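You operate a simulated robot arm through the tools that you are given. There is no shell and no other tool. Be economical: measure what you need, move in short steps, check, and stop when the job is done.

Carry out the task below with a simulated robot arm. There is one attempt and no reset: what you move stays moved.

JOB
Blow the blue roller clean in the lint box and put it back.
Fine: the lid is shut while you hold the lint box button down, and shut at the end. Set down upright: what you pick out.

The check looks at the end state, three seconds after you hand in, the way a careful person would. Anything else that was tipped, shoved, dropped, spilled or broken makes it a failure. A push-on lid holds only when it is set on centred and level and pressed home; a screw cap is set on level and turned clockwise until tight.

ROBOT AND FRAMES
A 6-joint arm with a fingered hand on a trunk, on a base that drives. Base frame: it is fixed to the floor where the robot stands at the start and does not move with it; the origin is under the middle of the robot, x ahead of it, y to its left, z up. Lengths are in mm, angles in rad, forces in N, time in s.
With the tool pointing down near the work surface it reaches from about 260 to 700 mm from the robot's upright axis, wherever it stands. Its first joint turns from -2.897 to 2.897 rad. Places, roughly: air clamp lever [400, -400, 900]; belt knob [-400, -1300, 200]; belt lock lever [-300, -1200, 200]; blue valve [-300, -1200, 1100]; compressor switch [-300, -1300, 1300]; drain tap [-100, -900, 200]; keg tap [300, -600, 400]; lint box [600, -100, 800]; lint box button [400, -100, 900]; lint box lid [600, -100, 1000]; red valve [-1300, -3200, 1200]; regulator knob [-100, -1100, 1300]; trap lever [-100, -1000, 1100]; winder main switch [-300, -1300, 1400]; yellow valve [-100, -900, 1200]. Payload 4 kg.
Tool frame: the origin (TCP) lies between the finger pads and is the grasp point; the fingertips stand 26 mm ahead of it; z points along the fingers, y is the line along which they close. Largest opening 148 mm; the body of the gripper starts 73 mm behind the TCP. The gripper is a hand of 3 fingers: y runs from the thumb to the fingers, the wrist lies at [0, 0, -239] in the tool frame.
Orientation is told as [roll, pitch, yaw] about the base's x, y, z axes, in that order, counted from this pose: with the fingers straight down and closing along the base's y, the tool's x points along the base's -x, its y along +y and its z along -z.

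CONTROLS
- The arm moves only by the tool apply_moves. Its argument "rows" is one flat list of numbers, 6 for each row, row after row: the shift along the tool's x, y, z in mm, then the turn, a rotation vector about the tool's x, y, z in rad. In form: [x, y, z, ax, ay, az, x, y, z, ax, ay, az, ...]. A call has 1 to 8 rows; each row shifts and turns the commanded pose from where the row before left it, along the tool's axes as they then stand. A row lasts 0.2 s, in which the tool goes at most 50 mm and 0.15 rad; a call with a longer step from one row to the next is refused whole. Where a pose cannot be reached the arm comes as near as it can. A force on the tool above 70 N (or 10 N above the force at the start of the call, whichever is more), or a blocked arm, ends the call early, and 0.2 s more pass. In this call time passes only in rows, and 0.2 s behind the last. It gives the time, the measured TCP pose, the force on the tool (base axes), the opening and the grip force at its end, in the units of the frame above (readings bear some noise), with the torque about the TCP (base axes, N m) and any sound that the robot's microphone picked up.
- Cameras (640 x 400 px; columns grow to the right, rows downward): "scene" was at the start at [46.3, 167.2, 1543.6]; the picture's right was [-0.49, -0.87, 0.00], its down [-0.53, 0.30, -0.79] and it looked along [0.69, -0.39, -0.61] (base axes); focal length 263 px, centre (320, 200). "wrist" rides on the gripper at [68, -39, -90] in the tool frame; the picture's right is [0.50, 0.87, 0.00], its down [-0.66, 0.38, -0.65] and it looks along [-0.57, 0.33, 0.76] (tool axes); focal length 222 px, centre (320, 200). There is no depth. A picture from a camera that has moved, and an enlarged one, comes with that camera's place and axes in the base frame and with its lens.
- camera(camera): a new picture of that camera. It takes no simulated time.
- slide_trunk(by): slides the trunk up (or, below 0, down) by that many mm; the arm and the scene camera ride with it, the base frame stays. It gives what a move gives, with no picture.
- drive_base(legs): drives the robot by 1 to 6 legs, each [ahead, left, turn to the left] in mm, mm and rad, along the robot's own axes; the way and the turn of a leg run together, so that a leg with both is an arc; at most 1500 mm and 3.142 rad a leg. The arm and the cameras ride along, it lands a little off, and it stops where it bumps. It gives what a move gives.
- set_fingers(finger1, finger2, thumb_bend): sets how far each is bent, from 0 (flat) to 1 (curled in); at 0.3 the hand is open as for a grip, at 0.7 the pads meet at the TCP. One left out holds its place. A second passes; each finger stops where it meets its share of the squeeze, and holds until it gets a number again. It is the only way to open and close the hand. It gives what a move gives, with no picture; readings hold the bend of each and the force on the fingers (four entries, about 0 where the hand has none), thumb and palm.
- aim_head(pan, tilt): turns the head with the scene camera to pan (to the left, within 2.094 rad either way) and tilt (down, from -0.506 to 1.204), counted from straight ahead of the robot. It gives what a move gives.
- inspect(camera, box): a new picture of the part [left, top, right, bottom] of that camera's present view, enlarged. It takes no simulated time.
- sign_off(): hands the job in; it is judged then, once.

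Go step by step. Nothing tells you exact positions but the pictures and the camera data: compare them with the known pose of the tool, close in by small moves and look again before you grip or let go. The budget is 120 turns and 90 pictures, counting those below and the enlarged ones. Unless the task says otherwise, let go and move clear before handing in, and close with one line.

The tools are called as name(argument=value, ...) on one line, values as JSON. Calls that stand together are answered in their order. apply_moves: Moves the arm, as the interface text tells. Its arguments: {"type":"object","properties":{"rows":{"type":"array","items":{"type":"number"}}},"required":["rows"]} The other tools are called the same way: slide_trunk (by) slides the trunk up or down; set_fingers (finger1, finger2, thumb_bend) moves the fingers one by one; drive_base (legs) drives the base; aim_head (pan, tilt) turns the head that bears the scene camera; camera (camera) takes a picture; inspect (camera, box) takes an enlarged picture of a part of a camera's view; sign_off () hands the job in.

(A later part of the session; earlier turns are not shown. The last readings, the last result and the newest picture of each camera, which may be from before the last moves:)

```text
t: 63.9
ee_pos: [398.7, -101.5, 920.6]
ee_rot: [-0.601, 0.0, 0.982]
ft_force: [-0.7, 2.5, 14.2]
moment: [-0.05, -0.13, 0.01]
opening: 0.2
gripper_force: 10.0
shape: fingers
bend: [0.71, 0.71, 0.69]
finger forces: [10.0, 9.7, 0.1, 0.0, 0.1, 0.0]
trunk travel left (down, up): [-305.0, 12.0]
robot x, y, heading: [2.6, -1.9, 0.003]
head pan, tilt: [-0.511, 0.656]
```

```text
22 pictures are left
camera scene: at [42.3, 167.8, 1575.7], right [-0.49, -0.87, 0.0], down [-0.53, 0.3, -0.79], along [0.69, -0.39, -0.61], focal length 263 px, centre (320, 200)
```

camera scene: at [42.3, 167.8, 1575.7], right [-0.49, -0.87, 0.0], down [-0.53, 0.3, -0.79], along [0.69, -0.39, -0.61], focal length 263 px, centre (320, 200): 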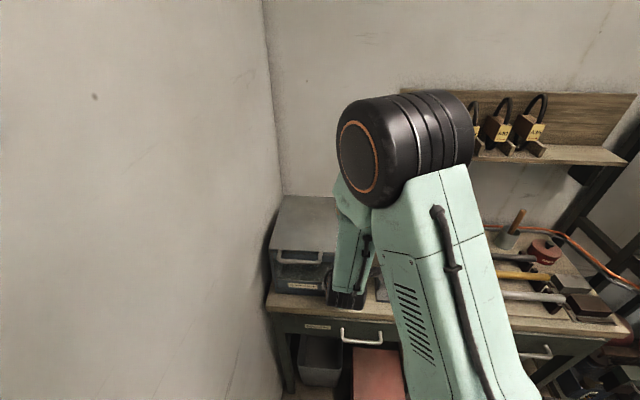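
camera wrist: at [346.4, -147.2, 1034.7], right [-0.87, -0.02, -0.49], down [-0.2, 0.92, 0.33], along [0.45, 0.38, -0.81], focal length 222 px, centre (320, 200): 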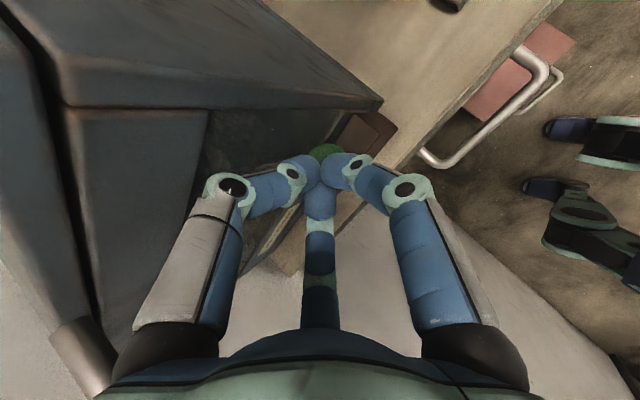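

inspect(camera="scene", box=[265, 235, 345, 295])

inspect(camera="wrist", box=[120, 80, 360, 300])

```text
6.67 times, centred on (305, 265) of scene
camera zoom: at [42.3, 167.8, 1575.7], right [-0.49, -0.87, 0.0], down [-0.53, 0.3, -0.79], along [0.69, -0.39, -0.61], focal length 1756 px, centre (420, -233)
```

zoom: 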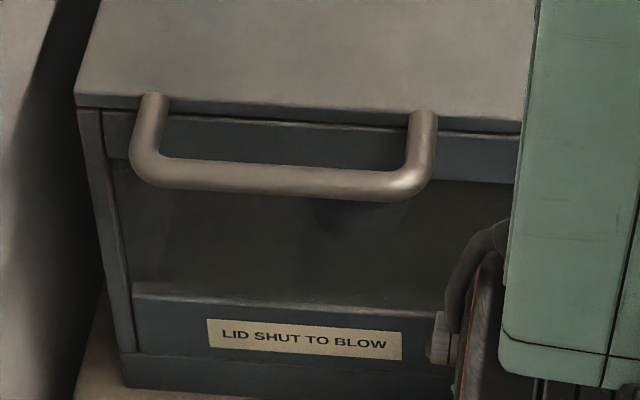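

```text
1.82 times, centred on (240, 190) of wrist
camera zoom: at [344.7, -147.3, 1016.2], right [-0.87, -0.02, -0.49], down [-0.2, 0.92, 0.33], along [0.45, 0.38, -0.81], focal length 404 px, centre (466, 218)
```

zoom: 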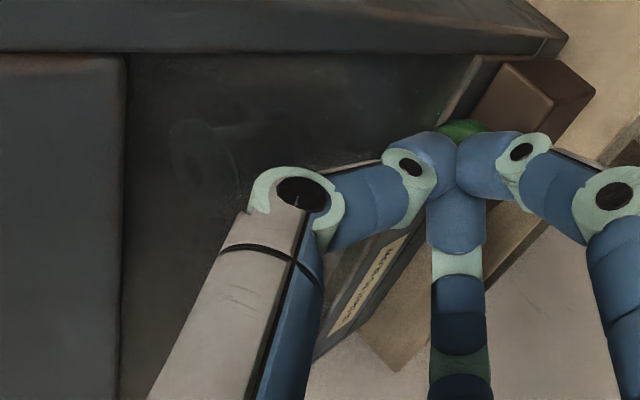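

apply_moves(rows=[0, 0.6, 0.8, 0, 0, 0, 0, 0, 0, 0, 0, 0, 0, 0, 0, 0, 0, 0, 0, 0, 0, 0, 0, 0, 0, 0, 0, 0, 0, 0, 0, 0, 0, 0, 0, 0, 0, 0, 0, 0, 0, 0, 0, 0, 0, 0, 0, 0])

apply_moves(rows=[0, -11, -16.5, 0, 0, 0, 0, -22.6, -33, 0, 0, 0, 0, -22.6, -33, 0, 0, 0, 0, -22.6, -33, 0, 0, 0, 0, -22.6, -33, 0, 0, 0, 0, -22.6, -33, 0, 0, 0])

inspect(camera="scene", box=[260, 220, 370, 310])

```text
t: 65.7
ee_pos: [399.5, -101.1, 919.8]
ee_rot: [-0.6, -0.003, 0.98]
ft_force: [-4.2, 2.7, 17.3]
moment: [-0.06, -0.11, -0.01]
opening: 0.4
gripper_force: 11.7
shape: fingers
bend: [0.71, 0.71, 0.69]
finger forces: [12.2, 11.0, 0.0, 0.0, 0.0, 0.1]
trunk travel left (down, up): [-305.0, 12.0]
robot x, y, heading: [-2.7, -0.7, -0.001]
head pan, tilt: [-0.511, 0.656]
```

```text
t: 67.1
ee_pos: [396.5, -102.2, 1139.7]
ee_rot: [-0.601, -0.002, 0.981]
ft_force: [-0.5, 0.0, -0.9]
moment: [0.0, -0.01, -0.03]
opening: 0.0
gripper_force: 0.0
shape: fingers
bend: [0.7, 0.7, 0.7]
finger forces: [0.1, 0.0, 0.0, 0.0, 0.1, 0.0]
trunk travel left (down, up): [-305.0, 12.0]
robot x, y, heading: [1.6, 5.0, -0.003]
head pan, tilt: [-0.511, 0.656]
```

```text
4.44 times, centred on (315, 265) of scene
camera zoom: at [42.7, 167.3, 1575.7], right [-0.49, -0.87, 0.0], down [-0.53, 0.3, -0.79], along [0.69, -0.39, -0.61], focal length 1171 px, centre (342, -89)
```

zoom: 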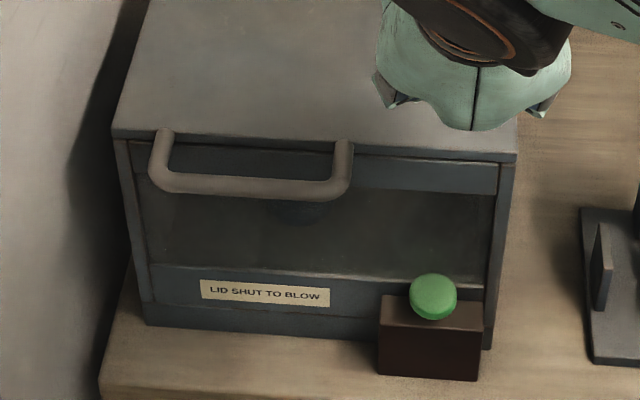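

Looks like the lint is gone behind the glass. Now reopen the lid the same way.

apply_moves(rows=[0, 0, -10, -0.15, 0, 0, 0, 0, 0, -0.15, 0, 0, 0, 0, 0, -0.15, 0, 0, 0, 0, 0, -0.15, 0, 0, -38, 1.5, 0, 0, 0, 0, -38, 1.5, 0, 0, 0, 0, -38, 1.5, 0, 0, 0, 0])

set_fingers(finger1=0.55, finger2=0.55, thumb_bend=0.63)

```text
t: 68.7
ee_pos: [454.7, -1.5, 1148.6]
ee_rot: [-0.001, 0.002, 0.979]
ft_force: [0.6, 0.3, -0.6]
moment: [0.0, -0.02, 0.02]
opening: 0.2
gripper_force: 0.1
shape: fingers
bend: [0.7, 0.7, 0.7]
finger forces: [0.0, 0.0, 0.1, 0.0, 0.0, 0.1]
trunk travel left (down, up): [-305.0, 12.0]
robot x, y, heading: [-2.5, 0.5, 0.004]
head pan, tilt: [-0.511, 0.656]
```

```text
t: 69.7
ee_pos: [453.9, -2.6, 1149.0]
ee_rot: [-0.001, -0.004, 0.98]
ft_force: [-0.3, -0.5, -0.4]
moment: [-0.01, -0.01, 0.02]
opening: 33.0
gripper_force: 0.0
shape: fingers
bend: [0.55, 0.55, 0.63]
finger forces: [0.0, 0.0, 0.0, 0.0, 0.1, 0.1]
trunk travel left (down, up): [-305.0, 12.0]
robot x, y, heading: [2.3, -0.9, -0.001]
head pan, tilt: [-0.511, 0.656]
```

apply_moves(rows=[0, 0, 40, 0, 0, 0, 0, 0, 35, 0, 0, 0, 0, 0, 20, 0, 0, 0, 0, 0, 14, 0, 0, 0, 0, 0, 10, 0, 0, 0])

set_fingers(finger1=0.68, finger2=0.68, thumb_bend=0.68)

apply_moves(rows=[0, 0, -20, 0, 0, 0, 0, -2, -20, 0, 0, 0, 0, -4, -20, 0, 0, 0, 0, -3, -8, 0, 0, 0])

inspect(camera="scene", box=[240, 160, 400, 290])

```text
t: 70.9
ee_pos: [453.9, -2.1, 1029.4]
ee_rot: [-0.001, 0.001, 0.982]
ft_force: [-1.3, 1.6, 1.2]
moment: [-0.04, -0.07, -0.03]
opening: 32.0
gripper_force: 1.5
shape: fingers
bend: [0.55, 0.55, 0.64]
finger forces: [0.1, 0.0, 0.0, 0.0, 2.4, 0.0]
trunk travel left (down, up): [-305.0, 12.0]
robot x, y, heading: [1.4, 2.4, -0.001]
head pan, tilt: [-0.511, 0.656]
```

```text
t: 71.9
ee_pos: [454.1, -1.5, 1028.5]
ee_rot: [0.0, -0.002, 0.981]
ft_force: [0.2, -0.4, 0.5]
moment: [0.03, -0.03, 0.01]
opening: 4.9
gripper_force: 0.2
shape: fingers
bend: [0.68, 0.68, 0.68]
finger forces: [0.0, 0.0, 0.1, 0.0, 0.1, 0.1]
trunk travel left (down, up): [-305.0, 12.0]
robot x, y, heading: [-0.5, 2.0, -0.004]
head pan, tilt: [-0.511, 0.656]
```

```text
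t: 72.9
ee_pos: [461.5, -6.5, 1097.3]
ee_rot: [-0.001, -0.001, 0.98]
ft_force: [-0.4, 0.9, -1.6]
moment: [0.06, -0.01, -0.01]
opening: 6.7
gripper_force: 0.7
shape: fingers
bend: [0.68, 0.68, 0.67]
finger forces: [0.3, 0.5, 0.1, 0.0, 1.1, 0.0]
trunk travel left (down, up): [-305.0, 12.0]
robot x, y, heading: [-0.1, 0.9, 0.002]
head pan, tilt: [-0.511, 0.656]
```

```text
3.08 times, centred on (320, 225) of scene
camera zoom: at [43.7, 167.4, 1575.7], right [-0.49, -0.87, 0.0], down [-0.53, 0.3, -0.79], along [0.69, -0.39, -0.61], focal length 810 px, centre (320, 123)
```

zoom: 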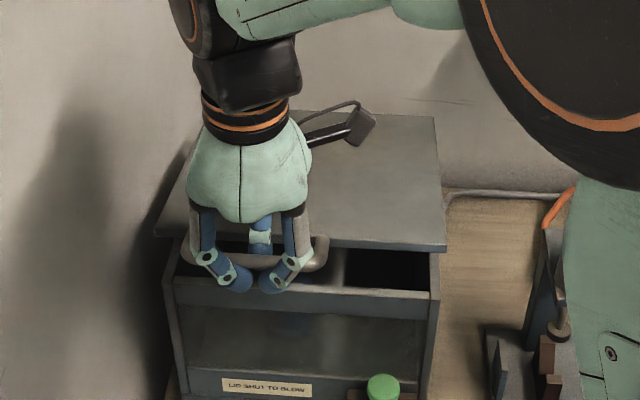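

Hooked and lifting. Repeat the opening arc.

apply_moves(rows=[0, -12.7, -32.5, 0.13, 0, 0, 0, -20.4, -28.8, 0.13, 0, 0, 0, -26.9, -23.3, 0.13, 0, 0, 0, -31.8, -16.3, 0.13, 0, 0, 0, -34.3, -8.2, 0.08, 0, 0, 0, -35.2, -1.5, 0.08, 0, 0, 0, -34.8, 5.4, 0.08, 0, 0, 0, -35.5, 12.1, 0.08, 0, 0])

camera(camera="wrist")

```text
t: 74.7
ee_pos: [621.0, -113.7, 1295.5]
ee_rot: [-0.842, -0.001, 0.98]
ft_force: [0.3, -0.4, -0.5]
moment: [0.0, -0.02, -0.01]
opening: 5.1
gripper_force: 0.7
shape: fingers
bend: [0.68, 0.68, 0.68]
finger forces: [0.7, 0.4, 0.1, 0.0, 0.0, 0.1]
trunk travel left (down, up): [-305.0, 12.0]
robot x, y, heading: [1.9, -1.5, 0.0]
head pan, tilt: [-0.511, 0.656]
```

```text
17 pictures are left
camera wrist: at [548.5, -147.1, 1384.4], right [-0.76, -0.09, -0.65], down [-0.25, 0.96, 0.15], along [0.6, 0.28, -0.75], focal length 222 px, centre (320, 200)
```

wrist: 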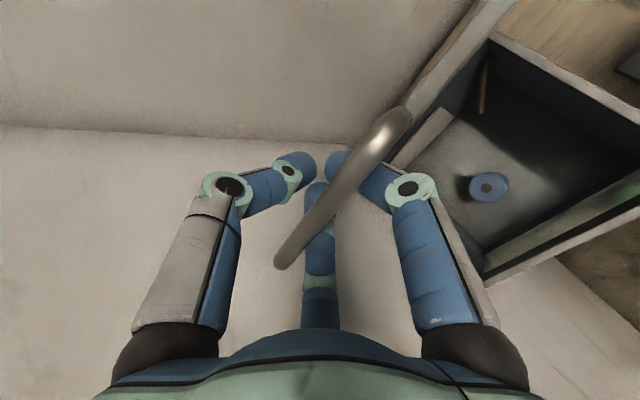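

The roller is clean. Finish opening, release, and withdraw exactly as before.

apply_moves(rows=[0, -29.8, 18.3, 0.06, 0, 0, 0, -26, 23.1, 0.06, 0, 0, 0, -21.6, 27.2, 0.06, 0, 0, 0, -16.2, 30.7, 0.06, 0, 0, 0, -5.1, 16.3, 0.02, 0, 0, 0, -4.5, 16.5, 0, 0, 0])

set_fingers(thumb_bend=0.3)

set_fingers(finger1=0.63, finger2=0.6)

apply_moves(rows=[-4, 4, -8, 0, 0, 0, -4, 4, -8, 0, 0, 0, 0, 5, -10, 0, 0, 0, 0, 5, -10, 0, 0, 0, 0, 4, -12, 0, 0, 0])

camera(camera="wrist")

```text
t: 76.1
ee_pos: [761.3, -206.2, 1304.0]
ee_rot: [-1.101, -0.002, 0.979]
ft_force: [1.2, 0.1, 0.3]
moment: [0.02, 0.01, 0.02]
opening: 5.0
gripper_force: 0.2
shape: fingers
bend: [0.68, 0.68, 0.68]
finger forces: [0.1, 0.1, 0.0, 0.1, 0.0, 0.0]
trunk travel left (down, up): [-305.0, 12.0]
robot x, y, heading: [1.5, -0.6, -0.004]
head pan, tilt: [-0.511, 0.656]
```

```text
t: 77.1
ee_pos: [761.7, -205.9, 1306.1]
ee_rot: [-1.101, -0.001, 0.982]
ft_force: [0.3, 0.3, -0.3]
moment: [0.01, -0.02, -0.01]
opening: 73.2
gripper_force: 0.6
shape: fingers
bend: [0.68, 0.68, 0.3]
finger forces: [0.1, 0.0, 0.0, 0.0, 0.0, 0.0]
trunk travel left (down, up): [-305.0, 12.0]
robot x, y, heading: [-2.1, -1.6, -0.001]
head pan, tilt: [-0.511, 0.656]
```

```text
t: 78.1
ee_pos: [761.4, -206.1, 1306.8]
ee_rot: [-1.101, -0.003, 0.979]
ft_force: [0.9, 1.3, 0.5]
moment: [0.0, -0.01, 0.0]
opening: 78.4
gripper_force: 0.3
shape: fingers
bend: [0.63, 0.6, 0.3]
finger forces: [0.6, 0.1, 0.0, 0.1, 0.0, 0.1]
trunk travel left (down, up): [-305.0, 12.0]
robot x, y, heading: [-0.4, 4.3, 0.001]
head pan, tilt: [-0.511, 0.656]
```

```text
t: 79.3
ee_pos: [720.6, -170.7, 1307.1]
ee_rot: [-1.102, -0.001, 0.981]
ft_force: [0.1, -0.7, 2.2]
moment: [0.02, -0.04, 0.01]
opening: 78.3
gripper_force: 0.1
shape: fingers
bend: [0.63, 0.61, 0.3]
finger forces: [0.0, 1.4, 0.0, 0.0, 0.1, 0.0]
trunk travel left (down, up): [-305.0, 12.0]
robot x, y, heading: [0.6, 0.5, 0.001]
head pan, tilt: [-0.511, 0.656]
```

```text
16 pictures are left
camera wrist: at [630.6, -192.5, 1382.9], right [-0.6, -0.2, -0.77], down [-0.26, 0.96, -0.04], along [0.75, 0.18, -0.63], focal length 222 px, centre (320, 200)
```

wrist: 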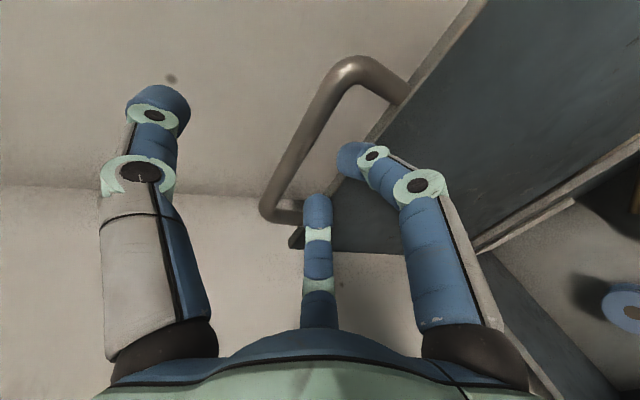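

apply_moves(rows=[4, 3, -5, 0, 0, 0, 0, 5, -8, 0, 0, 0])

camera(camera="wrist")

```text
t: 79.9
ee_pos: [705.3, -165.7, 1305.8]
ee_rot: [-1.101, 0.001, 0.982]
ft_force: [-0.9, 0.3, 0.0]
moment: [-0.04, -0.01, 0.0]
opening: 78.8
gripper_force: 0.1
shape: fingers
bend: [0.63, 0.6, 0.3]
finger forces: [0.0, 0.0, 0.1, 0.1, 0.1, 0.0]
trunk travel left (down, up): [-305.0, 12.0]
robot x, y, heading: [1.6, -0.7, 0.005]
head pan, tilt: [-0.511, 0.656]
```

```text
15 pictures are left
camera wrist: at [615.8, -187.5, 1380.6], right [-0.6, -0.2, -0.77], down [-0.26, 0.96, -0.04], along [0.75, 0.18, -0.63], focal length 222 px, centre (320, 200)
```

wrist: 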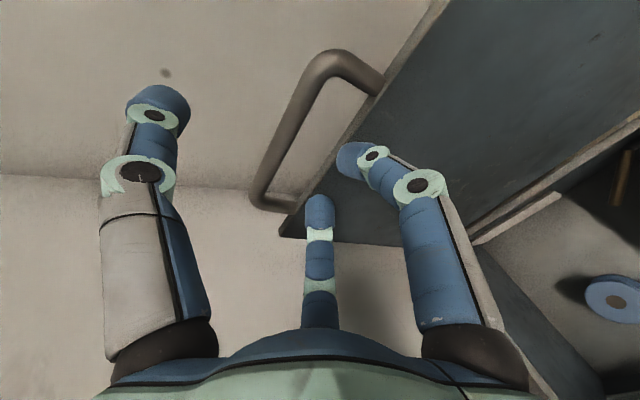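

apply_moves(rows=[0, 17, -33, 0, 0, 0, 0, 17, -33, 0, 0, 0, 0, 17, -33, 0, 0, 0, 0, 17, -33, 0, 0, 0, 5, 34.7, 17.7, 0, 0, 0, 5, 34.7, 17.7, 0, 0, 0, 0, 34.7, 17.7, 0, 0, 0])

apply_moves(rows=[0, 0, 0, -0.1375, 0, 0, 0, 0, 0, -0.1375, 0, 0, 0, 0, 0, -0.1375, 0, 0, 0, 0, 0, -0.1375, 0, 0, 0, 0, 0, -0.1375, 0, 0, 0, 0, 0, -0.1375, 0, 0, 0, 0, 0, -0.1375, 0, 0, 0, 0, 0, -0.1375, 0, 0])

apply_moves(rows=[0, 0, 0, 0, 0, 0.14, 0, 0, 0, 0, 0, 0.14, 0, 0, 0, 0, 0, 0.14, 0, 0, 0, 0, 0, 0.14, 0, 0, 0, 0, 0, 0.14, 0, 0, 0, 0, 0, 0.14, 0, 0, 0, 0, 0, 0.146])

set_fingers(finger1=0.42, finger2=0.42, thumb_bend=0.42)

camera(camera="wrist")

```text
t: 81.5
ee_pos: [579.8, -91.3, 1186.9]
ee_rot: [-1.101, 0.0, 0.981]
ft_force: [0.2, -0.6, -0.2]
moment: [0.0, 0.02, -0.02]
opening: 78.7
gripper_force: 0.1
shape: fingers
bend: [0.63, 0.6, 0.3]
finger forces: [0.0, 0.0, 0.0, 0.1, 0.0, 0.0]
trunk travel left (down, up): [-305.0, 12.0]
robot x, y, heading: [-0.0, 1.9, 0.003]
head pan, tilt: [-0.511, 0.656]
```

```text
t: 83.3
ee_pos: [578.9, -92.5, 1187.4]
ee_rot: [0.003, 0.0, 0.981]
ft_force: [-0.2, -0.6, 0.4]
moment: [0.0, -0.03, -0.02]
opening: 78.5
gripper_force: 0.0
shape: fingers
bend: [0.63, 0.6, 0.3]
finger forces: [0.0, 0.0, 0.0, 0.0, 0.1, 0.0]
trunk travel left (down, up): [-305.0, 12.0]
robot x, y, heading: [0.5, 2.7, -0.004]
head pan, tilt: [-0.511, 0.656]
```

```text
t: 84.9
ee_pos: [580.0, -91.5, 1186.8]
ee_rot: [0.0, -0.002, -0.008]
ft_force: [-0.3, 0.3, 0.7]
moment: [0.02, 0.02, -0.01]
opening: 78.7
gripper_force: 0.1
shape: fingers
bend: [0.63, 0.6, 0.3]
finger forces: [0.1, 0.1, 0.0, 0.0, 0.1, 0.0]
trunk travel left (down, up): [-305.0, 12.0]
robot x, y, heading: [-0.9, -1.0, 0.004]
head pan, tilt: [-0.511, 0.656]
```

```text
t: 85.9
ee_pos: [579.1, -92.1, 1187.1]
ee_rot: [0.0, -0.002, -0.004]
ft_force: [0.4, -0.4, 0.9]
moment: [-0.01, 0.0, 0.04]
opening: 88.3
gripper_force: 0.0
shape: fingers
bend: [0.42, 0.42, 0.42]
finger forces: [0.0, 0.0, 0.0, 0.0, 0.0, 0.0]
trunk travel left (down, up): [-305.0, 12.0]
robot x, y, heading: [2.5, -1.8, -0.001]
head pan, tilt: [-0.511, 0.656]
```

```text
14 pictures are left
camera wrist: at [510.4, -131.0, 1277.7], right [-0.5, 0.87, 0.0], down [0.66, 0.37, 0.65], along [0.57, 0.32, -0.76], focal length 222 px, centre (320, 200)
```

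wrist: 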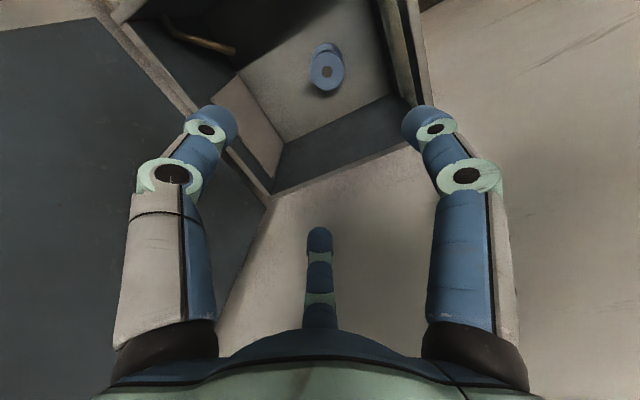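

apply_moves(rows=[14, 3, 40, 0, 0, 0, 0, 0, 45, 0, 0, 0, 0, 0, 45, 0, 0, 0, 0, 0, 45, 0, 0, 0, 0, 0, 45, 0, 0, 0, 0, 0, 40, 0, 0, 0])

camera(camera="wrist")

```text
t: 87.3
ee_pos: [564.0, -90.6, 926.9]
ee_rot: [0.0, -0.002, -0.006]
ft_force: [0.3, -0.5, 0.3]
moment: [0.02, -0.05, -0.02]
opening: 88.6
gripper_force: 0.0
shape: fingers
bend: [0.42, 0.42, 0.42]
finger forces: [0.0, 0.0, 0.0, 0.0, 0.1, 0.0]
trunk travel left (down, up): [-305.0, 12.0]
robot x, y, heading: [-0.7, -3.4, 0.003]
head pan, tilt: [-0.511, 0.656]
```

```text
13 pictures are left
camera wrist: at [496.8, -129.8, 1017.2], right [-0.5, 0.87, 0.0], down [0.66, 0.37, 0.66], along [0.57, 0.32, -0.76], focal length 222 px, centre (320, 200)
```

wrist: 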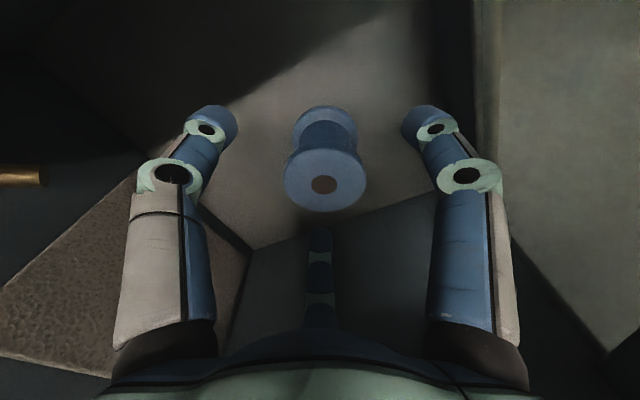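

apply_moves(rows=[-6, 4, 18, 0, 0, 0, 0, 0, 18, 0, 0, 0])

set_fingers(finger1=0.6, finger2=0.6, thumb_bend=0.64)

set_fingers(finger1=0.75, finger2=0.75, thumb_bend=0.75)

camera(camera="wrist")

```text
t: 87.9
ee_pos: [571.9, -85.2, 891.7]
ee_rot: [0.0, -0.002, -0.004]
ft_force: [0.5, -0.1, 0.6]
moment: [-0.01, 0.01, 0.01]
opening: 88.4
gripper_force: 0.0
shape: fingers
bend: [0.42, 0.42, 0.42]
finger forces: [0.1, 0.0, 0.0, 0.0, 0.0, 0.0]
trunk travel left (down, up): [-305.0, 12.0]
robot x, y, heading: [2.2, -2.6, 0.001]
head pan, tilt: [-0.511, 0.656]
```

```text
t: 88.9
ee_pos: [570.8, -86.0, 891.7]
ee_rot: [0.001, -0.003, -0.003]
ft_force: [0.0, 0.5, -0.8]
moment: [0.03, -0.02, 0.0]
opening: 33.1
gripper_force: 3.3
shape: fingers
bend: [0.57, 0.6, 0.62]
finger forces: [3.4, 0.0, 0.0, 0.1, 3.2, 0.1]
trunk travel left (down, up): [-305.0, 12.0]
robot x, y, heading: [2.3, -1.9, 0.0]
head pan, tilt: [-0.511, 0.656]
```

```text
t: 89.9
ee_pos: [571.8, -85.6, 891.8]
ee_rot: [-0.001, -0.002, -0.006]
ft_force: [0.3, 0.2, -0.1]
moment: [0.0, -0.04, 0.01]
opening: 31.7
gripper_force: 18.1
shape: fingers
bend: [0.56, 0.62, 0.66]
finger forces: [12.1, 10.1, 0.1, 0.1, 13.9, 0.0]
trunk travel left (down, up): [-305.0, 12.0]
robot x, y, heading: [1.1, -1.6, -0.003]
head pan, tilt: [-0.511, 0.656]
```

```text
12 pictures are left
camera wrist: at [503.0, -124.8, 982.0], right [-0.5, 0.87, 0.0], down [0.66, 0.37, 0.65], along [0.57, 0.32, -0.76], focal length 222 px, centre (320, 200)
```

wrist: 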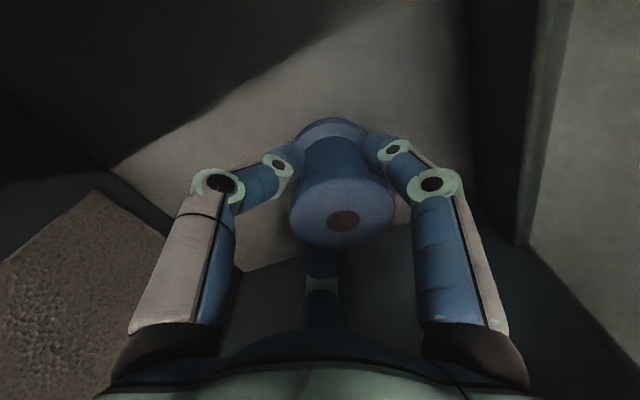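

The grip is a bit off-centre; I'll release, recentre and regrip.

set_fingers(finger1=0.5, finger2=0.5, thumb_bend=0.5)

camera(camera="wrist")

```text
t: 90.9
ee_pos: [570.8, -85.4, 891.5]
ee_rot: [0.0, -0.001, -0.004]
ft_force: [-0.5, -0.6, 0.2]
moment: [0.0, 0.0, -0.02]
opening: 61.4
gripper_force: 0.0
shape: fingers
bend: [0.5, 0.5, 0.5]
finger forces: [0.0, 0.0, 0.0, 0.1, 0.0, 0.0]
trunk travel left (down, up): [-305.0, 12.0]
robot x, y, heading: [3.0, 1.9, -0.006]
head pan, tilt: [-0.511, 0.656]
```

```text
11 pictures are left
camera wrist: at [502.9, -124.8, 982.1], right [-0.5, 0.87, 0.0], down [0.66, 0.37, 0.65], along [0.57, 0.32, -0.76], focal length 222 px, centre (320, 200)
```

wrist: 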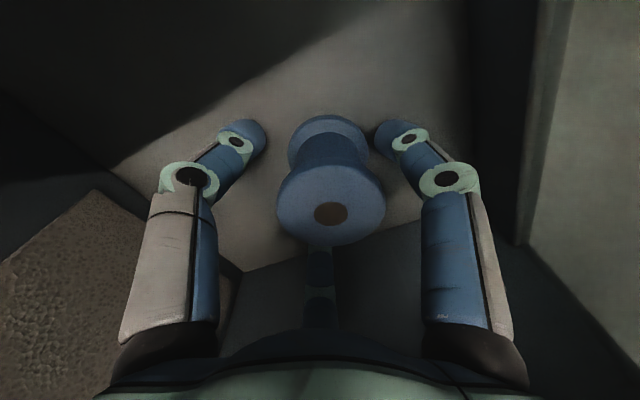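

apply_moves(rows=[4.5, 3, 0, 0, 0, 0, 0, 0, 0, 0, 0, 0])

set_fingers(finger1=0.6, finger2=0.6, thumb_bend=0.6)

set_fingers(finger1=0.75, finger2=0.75, thumb_bend=0.75)

camera(camera="wrist")

```text
t: 91.5
ee_pos: [567.0, -82.3, 891.7]
ee_rot: [0.0, -0.002, -0.006]
ft_force: [0.6, -0.5, 0.9]
moment: [-0.02, -0.02, 0.02]
opening: 61.6
gripper_force: 0.1
shape: fingers
bend: [0.5, 0.5, 0.5]
finger forces: [0.1, 0.1, 0.0, 0.1, 0.1, 0.0]
trunk travel left (down, up): [-305.0, 12.0]
robot x, y, heading: [0.0, 0.9, 0.003]
head pan, tilt: [-0.511, 0.656]
```

```text
t: 92.5
ee_pos: [567.6, -81.7, 893.0]
ee_rot: [-0.001, -0.001, -0.006]
ft_force: [0.1, -0.4, 0.3]
moment: [0.01, 0.04, 0.04]
opening: 32.8
gripper_force: 1.0
shape: fingers
bend: [0.59, 0.6, 0.6]
finger forces: [0.9, 0.1, 0.1, 0.0, 0.8, 0.1]
trunk travel left (down, up): [-305.0, 12.0]
robot x, y, heading: [0.5, -0.9, 0.003]
head pan, tilt: [-0.511, 0.656]
```

```text
t: 93.5
ee_pos: [566.1, -82.1, 892.0]
ee_rot: [0.0, -0.003, -0.004]
ft_force: [-0.1, -0.3, -0.7]
moment: [0.02, 0.0, 0.0]
opening: 29.3
gripper_force: 20.0
shape: fingers
bend: [0.59, 0.6, 0.65]
finger forces: [12.6, 12.3, 0.0, 0.1, 15.9, 0.0]
trunk travel left (down, up): [-305.0, 12.0]
robot x, y, heading: [0.8, 0.6, 0.003]
head pan, tilt: [-0.511, 0.656]
```

```text
10 pictures are left
camera wrist: at [498.4, -121.5, 981.9], right [-0.5, 0.87, 0.0], down [0.66, 0.37, 0.65], along [0.57, 0.32, -0.76], focal length 222 px, centre (320, 200)
```

wrist: 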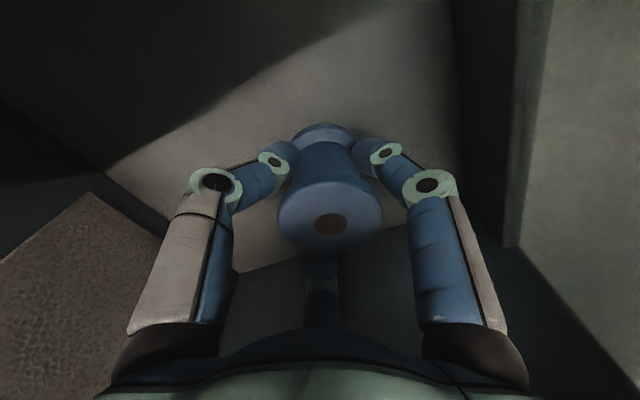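

Balanced grip. Lift out and carry back to the original spot.

apply_moves(rows=[0, 0, -40, 0, 0, 0, 0, 0, -45, 0, 0, 0, 0, 0, -45, 0, 0, 0, 0, 0, -45, 0, 0, 0, 0, 0, -45, 0, 0, 0])

apply_moves(rows=[5, -45, 0, 0, 0, 0, 7, -45, 0, 0, 0, 0, 8, -45, 0, 0, 0, 0, 8, -45, 0, 0, 0, 0, 8, -45, 0, 0, 0, 0, 8, -45, 0, 0, 0, 0])

camera(camera="wrist")

```text
t: 94.7
ee_pos: [564.3, -82.3, 1109.8]
ee_rot: [0.001, 0.0, -0.004]
ft_force: [0.6, 0.1, -0.7]
moment: [0.04, 0.01, 0.02]
opening: 29.5
gripper_force: 20.1
shape: fingers
bend: [0.59, 0.6, 0.65]
finger forces: [12.6, 12.2, 0.0, 0.1, 16.0, 0.1]
trunk travel left (down, up): [-305.0, 12.0]
robot x, y, heading: [-0.7, 0.1, -0.001]
head pan, tilt: [-0.511, 0.656]
```

```text
t: 96.1
ee_pos: [520.0, -356.0, 1110.1]
ee_rot: [0.003, -0.003, -0.005]
ft_force: [0.0, -0.4, -0.3]
moment: [-0.03, -0.04, 0.04]
opening: 29.0
gripper_force: 20.6
shape: fingers
bend: [0.59, 0.6, 0.65]
finger forces: [12.4, 12.3, 0.0, 0.1, 15.8, 0.0]
trunk travel left (down, up): [-305.0, 12.0]
robot x, y, heading: [1.3, 0.6, 0.003]
head pan, tilt: [-0.511, 0.656]
```

```text
9 pictures are left
camera wrist: at [452.3, -394.5, 1200.2], right [-0.5, 0.87, 0.0], down [0.66, 0.37, 0.66], along [0.57, 0.33, -0.76], focal length 222 px, centre (320, 200)
```

wrist: 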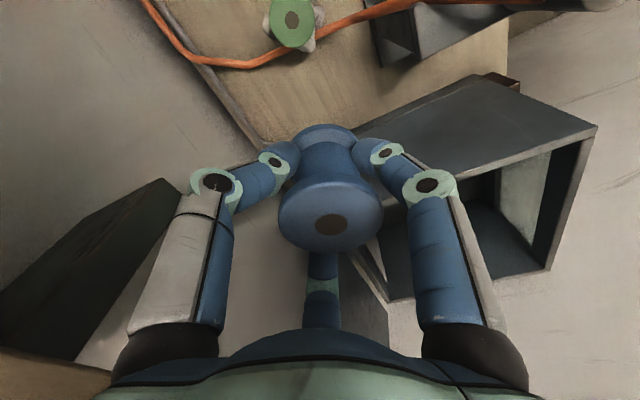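

apply_moves(rows=[-3.5, 3, 40, 0, 0, 0, 0, 0, 40, 0, 0, 0, 0, 0, 38, 0, 0, 0])

slide_trunk(by=-118)

camera(camera="wrist")

```text
t: 96.9
ee_pos: [525.3, -351.5, 991.4]
ee_rot: [0.0, -0.002, -0.006]
ft_force: [-0.2, -1.1, -0.5]
moment: [-0.02, 0.01, -0.01]
opening: 29.5
gripper_force: 20.2
shape: fingers
bend: [0.59, 0.6, 0.65]
finger forces: [12.3, 12.3, 0.0, 0.1, 15.8, 0.0]
trunk travel left (down, up): [-305.0, 12.0]
robot x, y, heading: [1.4, -2.4, -0.003]
head pan, tilt: [-0.511, 0.656]
```

```text
t: 98.4
ee_pos: [524.5, -348.1, 875.6]
ee_rot: [0.001, -0.001, -0.007]
ft_force: [-0.1, 0.4, -0.5]
moment: [0.0, -0.01, 0.01]
opening: 29.1
gripper_force: 20.2
shape: fingers
bend: [0.59, 0.6, 0.65]
finger forces: [12.5, 12.3, 0.0, 0.0, 15.8, 0.0]
trunk travel left (down, up): [-187.0, 130.0]
robot x, y, heading: [0.3, -1.6, 0.0]
head pan, tilt: [-0.511, 0.656]
```

```text
8 pictures are left
camera wrist: at [456.4, -387.6, 966.0], right [-0.5, 0.87, 0.0], down [0.66, 0.37, 0.66], along [0.57, 0.32, -0.76], focal length 222 px, centre (320, 200)
```

wrist: 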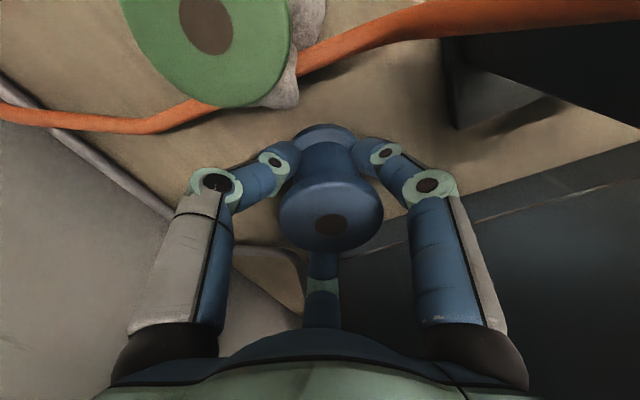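

apply_moves(rows=[0, -3, 5, 0, 0, 0, 0, 0, 4, 0, 0, 0])

apply_moves(rows=[0, 0, 2, 0, 0, 0])

```text
t: 99.0
ee_pos: [524.6, -350.7, 868.5]
ee_rot: [-0.002, -0.002, -0.004]
ft_force: [0.9, 0.1, -0.4]
moment: [-0.01, 0.02, -0.02]
opening: 28.9
gripper_force: 20.3
shape: fingers
bend: [0.59, 0.6, 0.65]
finger forces: [12.4, 12.3, 0.0, 0.1, 15.8, 0.1]
trunk travel left (down, up): [-187.0, 130.0]
robot x, y, heading: [-1.9, 3.6, 0.001]
head pan, tilt: [-0.511, 0.656]
```

```text
t: 99.4
ee_pos: [523.7, -352.0, 865.4]
ee_rot: [0.0, -0.002, -0.005]
ft_force: [-0.1, 0.1, -0.3]
moment: [0.02, 0.02, 0.0]
opening: 28.9
gripper_force: 20.4
shape: fingers
bend: [0.59, 0.6, 0.65]
finger forces: [12.4, 12.2, 0.1, 0.0, 15.8, 0.1]
trunk travel left (down, up): [-187.0, 130.0]
robot x, y, heading: [-1.5, -0.4, 0.002]
head pan, tilt: [-0.511, 0.656]
```

apply_moves(rows=[0, 0, 1.5, 0, 0, 0])

apply_moves(rows=[0, 0, 1.2, 0, 0, 0])

```text
t: 99.8
ee_pos: [526.1, -350.9, 863.1]
ee_rot: [-0.001, -0.002, -0.005]
ft_force: [-0.9, 0.1, -0.6]
moment: [0.0, -0.01, 0.0]
opening: 29.2
gripper_force: 19.9
shape: fingers
bend: [0.59, 0.6, 0.65]
finger forces: [12.3, 12.2, 0.0, 0.1, 15.8, 0.0]
trunk travel left (down, up): [-187.0, 130.0]
robot x, y, heading: [-3.2, 0.5, -0.001]
head pan, tilt: [-0.511, 0.656]
```

```text
t: 100.2
ee_pos: [523.9, -351.3, 861.7]
ee_rot: [-0.002, -0.003, -0.005]
ft_force: [-0.7, 0.3, -1.4]
moment: [0.04, -0.02, 0.02]
opening: 28.9
gripper_force: 20.3
shape: fingers
bend: [0.59, 0.6, 0.65]
finger forces: [12.4, 12.3, 0.0, 0.0, 15.9, 0.0]
trunk travel left (down, up): [-187.0, 130.0]
robot x, y, heading: [-0.3, -0.2, 0.0]
head pan, tilt: [-0.511, 0.656]
```

apply_moves(rows=[0, 0, 1.2, 0, 0, 0])

apply_moves(rows=[0, 0, 1, 0, 0, 0])

```text
t: 100.6
ee_pos: [524.3, -351.5, 861.8]
ee_rot: [-0.001, -0.001, -0.005]
ft_force: [-0.3, 0.5, 1.1]
moment: [0.05, -0.01, 0.03]
opening: 29.1
gripper_force: 21.1
shape: fingers
bend: [0.59, 0.6, 0.65]
finger forces: [12.6, 12.5, 0.1, 0.1, 15.9, 0.0]
trunk travel left (down, up): [-187.0, 130.0]
robot x, y, heading: [-0.9, -3.6, 0.001]
head pan, tilt: [-0.511, 0.656]
```

```text
t: 101.0
ee_pos: [524.3, -351.9, 861.4]
ee_rot: [-0.001, -0.002, -0.004]
ft_force: [1.3, -0.8, 5.0]
moment: [0.02, -0.03, 0.0]
opening: 29.0
gripper_force: 21.2
shape: fingers
bend: [0.59, 0.6, 0.65]
finger forces: [12.7, 12.8, 0.0, 0.0, 17.2, 0.1]
trunk travel left (down, up): [-187.0, 130.0]
robot x, y, heading: [-1.8, 2.3, -0.003]
head pan, tilt: [-0.511, 0.656]
```

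Contact with the bench. Release gently, check, and rise.

set_fingers(finger1=0.56, finger2=0.56, thumb_bend=0.58)

set_fingers(finger1=0.42, finger2=0.42, thumb_bend=0.42)

camera(camera="wrist")

```text
t: 102.0
ee_pos: [525.3, -353.0, 860.4]
ee_rot: [0.001, -0.002, -0.005]
ft_force: [0.2, -0.8, -0.9]
moment: [-0.06, -0.01, -0.02]
opening: 40.5
gripper_force: 0.1
shape: fingers
bend: [0.56, 0.56, 0.57]
finger forces: [0.1, 0.0, 0.1, 0.0, 0.0, 0.0]
trunk travel left (down, up): [-187.0, 130.0]
robot x, y, heading: [-5.1, 0.5, 0.002]
head pan, tilt: [-0.511, 0.656]
```

```text
t: 103.0
ee_pos: [524.0, -352.9, 859.7]
ee_rot: [-0.001, -0.002, -0.005]
ft_force: [-0.2, 0.2, 0.1]
moment: [0.02, -0.01, -0.03]
opening: 88.1
gripper_force: 0.1
shape: fingers
bend: [0.42, 0.42, 0.42]
finger forces: [0.0, 0.0, 0.0, 0.0, 0.0, 0.1]
trunk travel left (down, up): [-187.0, 130.0]
robot x, y, heading: [0.6, 2.9, 0.001]
head pan, tilt: [-0.511, 0.656]
```

```text
7 pictures are left
camera wrist: at [456.1, -390.8, 949.9], right [-0.5, 0.87, 0.0], down [0.66, 0.37, 0.65], along [0.57, 0.32, -0.76], focal length 222 px, centre (320, 200)
```

wrist: 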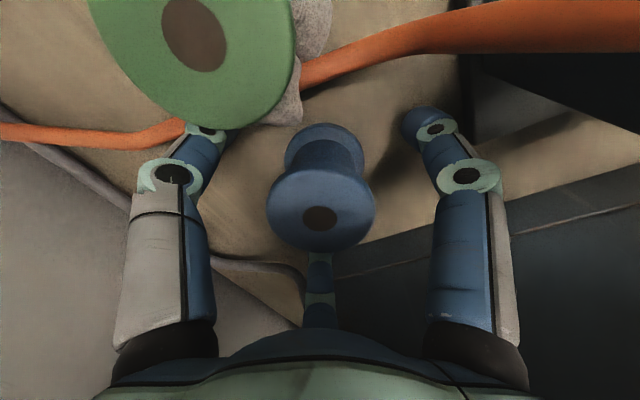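

Roller stands upright within a few mm of its original spot. Now rise and go shut the lid.

slide_trunk(by=118)

apply_moves(rows=[0, 0, -45, 0, 0, 0, 0, 0, -45, 0, 0, 0, 0, 0, -45, 0, 0, 0])

apply_moves(rows=[-6, 44, 0, 0, 0, 0, -6, 44, 0, 0, 0, 0, -6, 44, 0, 0, 0, 0, -7, 44, 0, 0, 0, 0, -7, 43, 0, 0, 0, 0, -7, 42, 0, 0, 0, 0, 0, 0, -40, 0, 0, 0, 0, 0, -36, 0, 0, 0])

apply_moves(rows=[0, 0, 0, 0, 0, -0.14, 0, 0, 0, 0, 0, -0.14, 0, 0, 0, 0, 0, -0.14, 0, 0, 0, 0, 0, -0.14, 0, 0, 0, 0, 0, -0.14, 0, 0, 0, 0, 0, -0.14, 0, 0, 0, 0, 0, -0.146])

apply_moves(rows=[0, 0, 0, 0.1375, 0, 0, 0, 0, 0, 0.1375, 0, 0, 0, 0, 0, 0.1375, 0, 0, 0, 0, 0, 0.1375, 0, 0, 0, 0, 0, 0.1375, 0, 0, 0, 0, 0, 0.1375, 0, 0, 0, 0, 0, 0.1375, 0, 0, 0, 0, 0, 0.1375, 0, 0])

set_fingers(finger1=0.63, finger2=0.6, thumb_bend=0.3)

```text
t: 104.5
ee_pos: [523.6, -351.0, 978.3]
ee_rot: [0.001, 0.0, -0.006]
ft_force: [0.7, 0.5, -0.2]
moment: [0.02, -0.02, 0.02]
opening: 88.0
gripper_force: 0.1
shape: fingers
bend: [0.42, 0.42, 0.42]
finger forces: [0.0, 0.0, 0.1, 0.0, 0.0, 0.0]
trunk travel left (down, up): [-305.0, 12.0]
robot x, y, heading: [-0.2, -3.4, -0.0]
head pan, tilt: [-0.511, 0.656]
```

```text
t: 105.3
ee_pos: [523.0, -354.3, 1112.3]
ee_rot: [0.0, -0.001, -0.006]
ft_force: [0.5, -0.5, 0.6]
moment: [0.01, 0.03, 0.04]
opening: 88.2
gripper_force: 0.0
shape: fingers
bend: [0.42, 0.42, 0.42]
finger forces: [0.0, 0.1, 0.0, 0.0, 0.0, 0.0]
trunk travel left (down, up): [-305.0, 12.0]
robot x, y, heading: [4.4, 3.0, -0.002]
head pan, tilt: [-0.511, 0.656]
```

```text
t: 107.1
ee_pos: [564.4, -90.5, 1190.6]
ee_rot: [0.0, -0.002, -0.006]
ft_force: [-0.2, 0.0, 0.2]
moment: [-0.03, -0.01, -0.02]
opening: 88.3
gripper_force: 0.0
shape: fingers
bend: [0.42, 0.42, 0.42]
finger forces: [0.0, 0.0, 0.1, 0.0, 0.1, 0.0]
trunk travel left (down, up): [-305.0, 12.0]
robot x, y, heading: [1.8, 0.7, -0.001]
head pan, tilt: [-0.511, 0.656]
```

```text
t: 108.7
ee_pos: [563.9, -91.0, 1191.1]
ee_rot: [-0.002, -0.002, 0.982]
ft_force: [-0.9, 0.3, 0.4]
moment: [0.02, 0.03, -0.02]
opening: 88.1
gripper_force: 0.0
shape: fingers
bend: [0.42, 0.42, 0.42]
finger forces: [0.1, 0.1, 0.0, 0.1, 0.0, 0.0]
trunk travel left (down, up): [-305.0, 12.0]
robot x, y, heading: [2.3, 0.0, -0.003]
head pan, tilt: [-0.511, 0.656]
```

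```text
t: 110.5
ee_pos: [564.9, -91.0, 1188.9]
ee_rot: [-1.103, -0.002, 0.981]
ft_force: [-0.7, 0.9, 0.5]
moment: [-0.02, 0.06, 0.03]
opening: 88.4
gripper_force: 0.0
shape: fingers
bend: [0.42, 0.42, 0.42]
finger forces: [0.0, 0.0, 0.1, 0.0, 0.0, 0.0]
trunk travel left (down, up): [-305.0, 12.0]
robot x, y, heading: [0.1, -0.8, 0.005]
head pan, tilt: [-0.511, 0.656]
```

```text
t: 111.5
ee_pos: [564.7, -90.6, 1189.1]
ee_rot: [-1.102, -0.002, 0.98]
ft_force: [0.0, 0.1, 0.3]
moment: [0.0, 0.0, 0.02]
opening: 79.1
gripper_force: 0.0
shape: fingers
bend: [0.63, 0.6, 0.3]
finger forces: [0.0, 0.0, 0.0, 0.0, 0.0, 0.0]
trunk travel left (down, up): [-305.0, 12.0]
robot x, y, heading: [-0.3, 1.5, -0.001]
head pan, tilt: [-0.511, 0.656]
```

Same pose as the earlier closing start; repeat the approach into the handle.

apply_moves(rows=[-6, -36, -18, 0, 0, 0, -6, -36, -18, 0, 0, 0, -6, -36, -18, 0, 0, 0, 0, -20.4, 40, 0, 0, 0, 0, -20.4, 40, 0, 0, 0, 0, -20.4, 40, 0, 0, 0])

apply_moves(rows=[0, -18, 36, 0, 0, 0, 0, -4, 12, 0, 0, 0, 0, -5, 10, 0, 0, 0, 0, -5, 10, 0, 0, 0])

camera(camera="wrist")

```text
t: 112.9
ee_pos: [689.2, -152.1, 1308.0]
ee_rot: [-1.099, 0.0, 0.981]
ft_force: [-0.2, 0.1, -0.8]
moment: [0.02, -0.01, 0.04]
opening: 79.3
gripper_force: 0.1
shape: fingers
bend: [0.63, 0.6, 0.3]
finger forces: [0.0, 0.1, 0.0, 0.0, 0.0, 0.1]
trunk travel left (down, up): [-305.0, 12.0]
robot x, y, heading: [1.3, -0.9, 0.001]
head pan, tilt: [-0.511, 0.656]
```

```text
t: 113.9
ee_pos: [750.3, -194.7, 1307.9]
ee_rot: [-1.102, 0.001, 0.983]
ft_force: [0.9, -0.3, -0.5]
moment: [0.03, -0.01, 0.0]
opening: 78.9
gripper_force: 0.0
shape: fingers
bend: [0.63, 0.6, 0.3]
finger forces: [0.0, 0.0, 0.1, 0.0, 0.0, 0.0]
trunk travel left (down, up): [-305.0, 12.0]
robot x, y, heading: [1.3, 1.8, -0.001]
head pan, tilt: [-0.511, 0.656]
```

```text
6 pictures are left
camera wrist: at [659.2, -215.6, 1383.6], right [-0.6, -0.2, -0.77], down [-0.26, 0.96, -0.04], along [0.75, 0.18, -0.63], focal length 222 px, centre (320, 200)
```

wrist: 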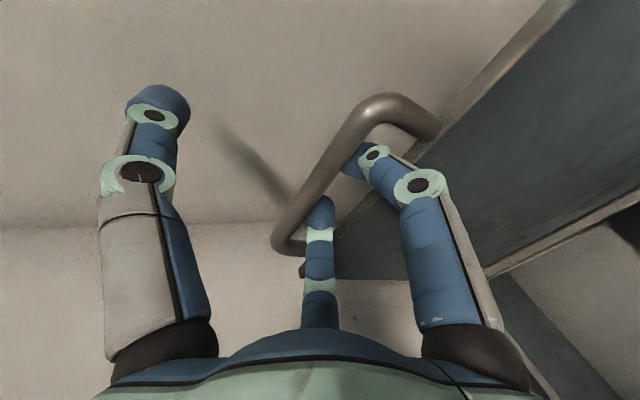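

apply_moves(rows=[3, -4, 9, 0, 0, 0, 3, -4, 9, 0, 0, 0])

set_fingers(finger1=0.68, finger2=0.68, thumb_bend=0.68)

apply_moves(rows=[0, 8.7, -30.3, -0.02, 0, 0, 0, 14.4, -31.5, -0.06, 0, 0, 0, 19.9, -28.5, -0.06, 0, 0, 0, 24.5, -24.6, -0.06, 0, 0, 0, 28.7, -19.9, -0.06, 0, 0])

apply_moves(rows=[0, 33.9, -16.7, -0.08, 0, 0, 0, 34.3, -8.2, -0.08, 0, 0, 0, 35.2, -1.3, -0.08, 0, 0, 0, 34.9, 5.5, -0.08, 0, 0])

inspect(camera="scene", box=[240, 110, 420, 290])

```text
t: 114.5
ee_pos: [762.3, -209.5, 1305.4]
ee_rot: [-1.102, 0.0, 0.98]
ft_force: [0.2, 1.0, -0.2]
moment: [0.0, -0.01, -0.03]
opening: 78.7
gripper_force: 0.2
shape: fingers
bend: [0.63, 0.6, 0.3]
finger forces: [0.5, 0.0, 0.0, 0.0, 0.1, 0.0]
trunk travel left (down, up): [-305.0, 12.0]
robot x, y, heading: [-0.3, 0.8, 0.004]
head pan, tilt: [-0.511, 0.656]
```

```text
t: 115.5
ee_pos: [760.7, -209.8, 1305.9]
ee_rot: [-1.102, -0.003, 0.981]
ft_force: [-0.8, 0.9, -0.2]
moment: [-0.02, 0.0, 0.0]
opening: 5.3
gripper_force: 0.2
shape: fingers
bend: [0.68, 0.68, 0.68]
finger forces: [0.1, 0.0, 0.1, 0.1, 0.0, 0.0]
trunk travel left (down, up): [-305.0, 12.0]
robot x, y, heading: [-0.1, -0.4, -0.0]
head pan, tilt: [-0.511, 0.656]
```

```text
t: 116.7
ee_pos: [621.0, -115.9, 1295.3]
ee_rot: [-0.84, -0.003, 0.979]
ft_force: [-0.2, 0.3, -0.4]
moment: [0.02, 0.01, 0.0]
opening: 5.0
gripper_force: 0.0
shape: fingers
bend: [0.68, 0.68, 0.68]
finger forces: [0.2, 0.2, 0.0, 0.0, 0.0, 0.0]
trunk travel left (down, up): [-305.0, 12.0]
robot x, y, heading: [1.0, 3.8, 0.001]
head pan, tilt: [-0.511, 0.656]
```

```text
t: 117.7
ee_pos: [523.8, -49.8, 1219.6]
ee_rot: [-0.52, -0.001, 0.982]
ft_force: [-0.7, -0.3, -1.1]
moment: [-0.03, -0.04, 0.0]
opening: 5.0
gripper_force: 0.5
shape: fingers
bend: [0.68, 0.68, 0.68]
finger forces: [0.3, 0.5, 0.0, 0.0, 0.2, 0.0]
trunk travel left (down, up): [-305.0, 12.0]
robot x, y, heading: [2.7, -1.5, 0.001]
head pan, tilt: [-0.511, 0.656]
```

```text
2.22 times, centred on (330, 200) of scene
camera zoom: at [43.4, 167.4, 1575.7], right [-0.49, -0.87, 0.0], down [-0.53, 0.3, -0.79], along [0.69, -0.39, -0.61], focal length 585 px, centre (298, 200)
```

zoom: 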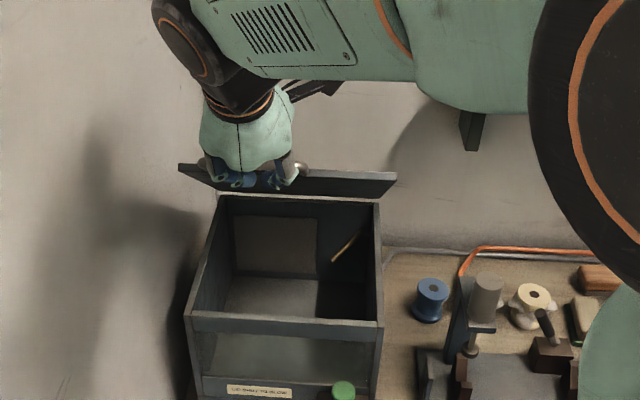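

apply_moves(rows=[0, 34.5, 12, -0.12, 0, 0, 0, 30.5, 19.6, -0.13, 0, 0, 0, 25, 25.9, -0.13, 0, 0, 0, 18, 30.5, -0.13, 0, 0])

apply_moves(rows=[0, 4, 12, 0, 0, 0, 0, 3, 16, 0, 0, 0, 0, 1, 16, 0, 0, 0])

inspect(camera="scene", box=[260, 170, 380, 290])

```text
t: 118.7
ee_pos: [460.9, -8.8, 1096.2]
ee_rot: [-0.008, 0.0, 0.98]
ft_force: [-3.5, 4.3, -1.1]
moment: [0.07, 0.06, 0.01]
opening: 12.9
gripper_force: 4.3
shape: fingers
bend: [0.65, 0.64, 0.67]
finger forces: [3.1, 3.3, 0.0, 0.0, 2.1, 0.0]
trunk travel left (down, up): [-305.0, 12.0]
robot x, y, heading: [-3.5, -0.4, 0.001]
head pan, tilt: [-0.511, 0.656]
```

```text
t: 119.5
ee_pos: [454.6, -2.9, 1053.0]
ee_rot: [-0.01, -0.004, 0.981]
ft_force: [-0.3, -1.4, -0.8]
moment: [-0.04, 0.02, -0.02]
opening: 12.1
gripper_force: 3.3
shape: fingers
bend: [0.66, 0.66, 0.66]
finger forces: [1.3, 1.5, 0.1, 0.0, 3.8, 0.0]
trunk travel left (down, up): [-305.0, 12.0]
robot x, y, heading: [-1.9, -3.7, 0.003]
head pan, tilt: [-0.511, 0.656]
```

```text
3.33 times, centred on (320, 230) of scene
camera zoom: at [43.8, 166.8, 1575.7], right [-0.49, -0.87, 0.0], down [-0.53, 0.3, -0.79], along [0.69, -0.39, -0.61], focal length 878 px, centre (320, 100)
```

zoom: 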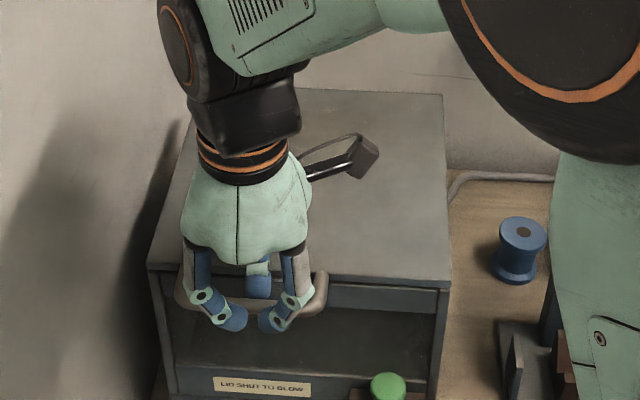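

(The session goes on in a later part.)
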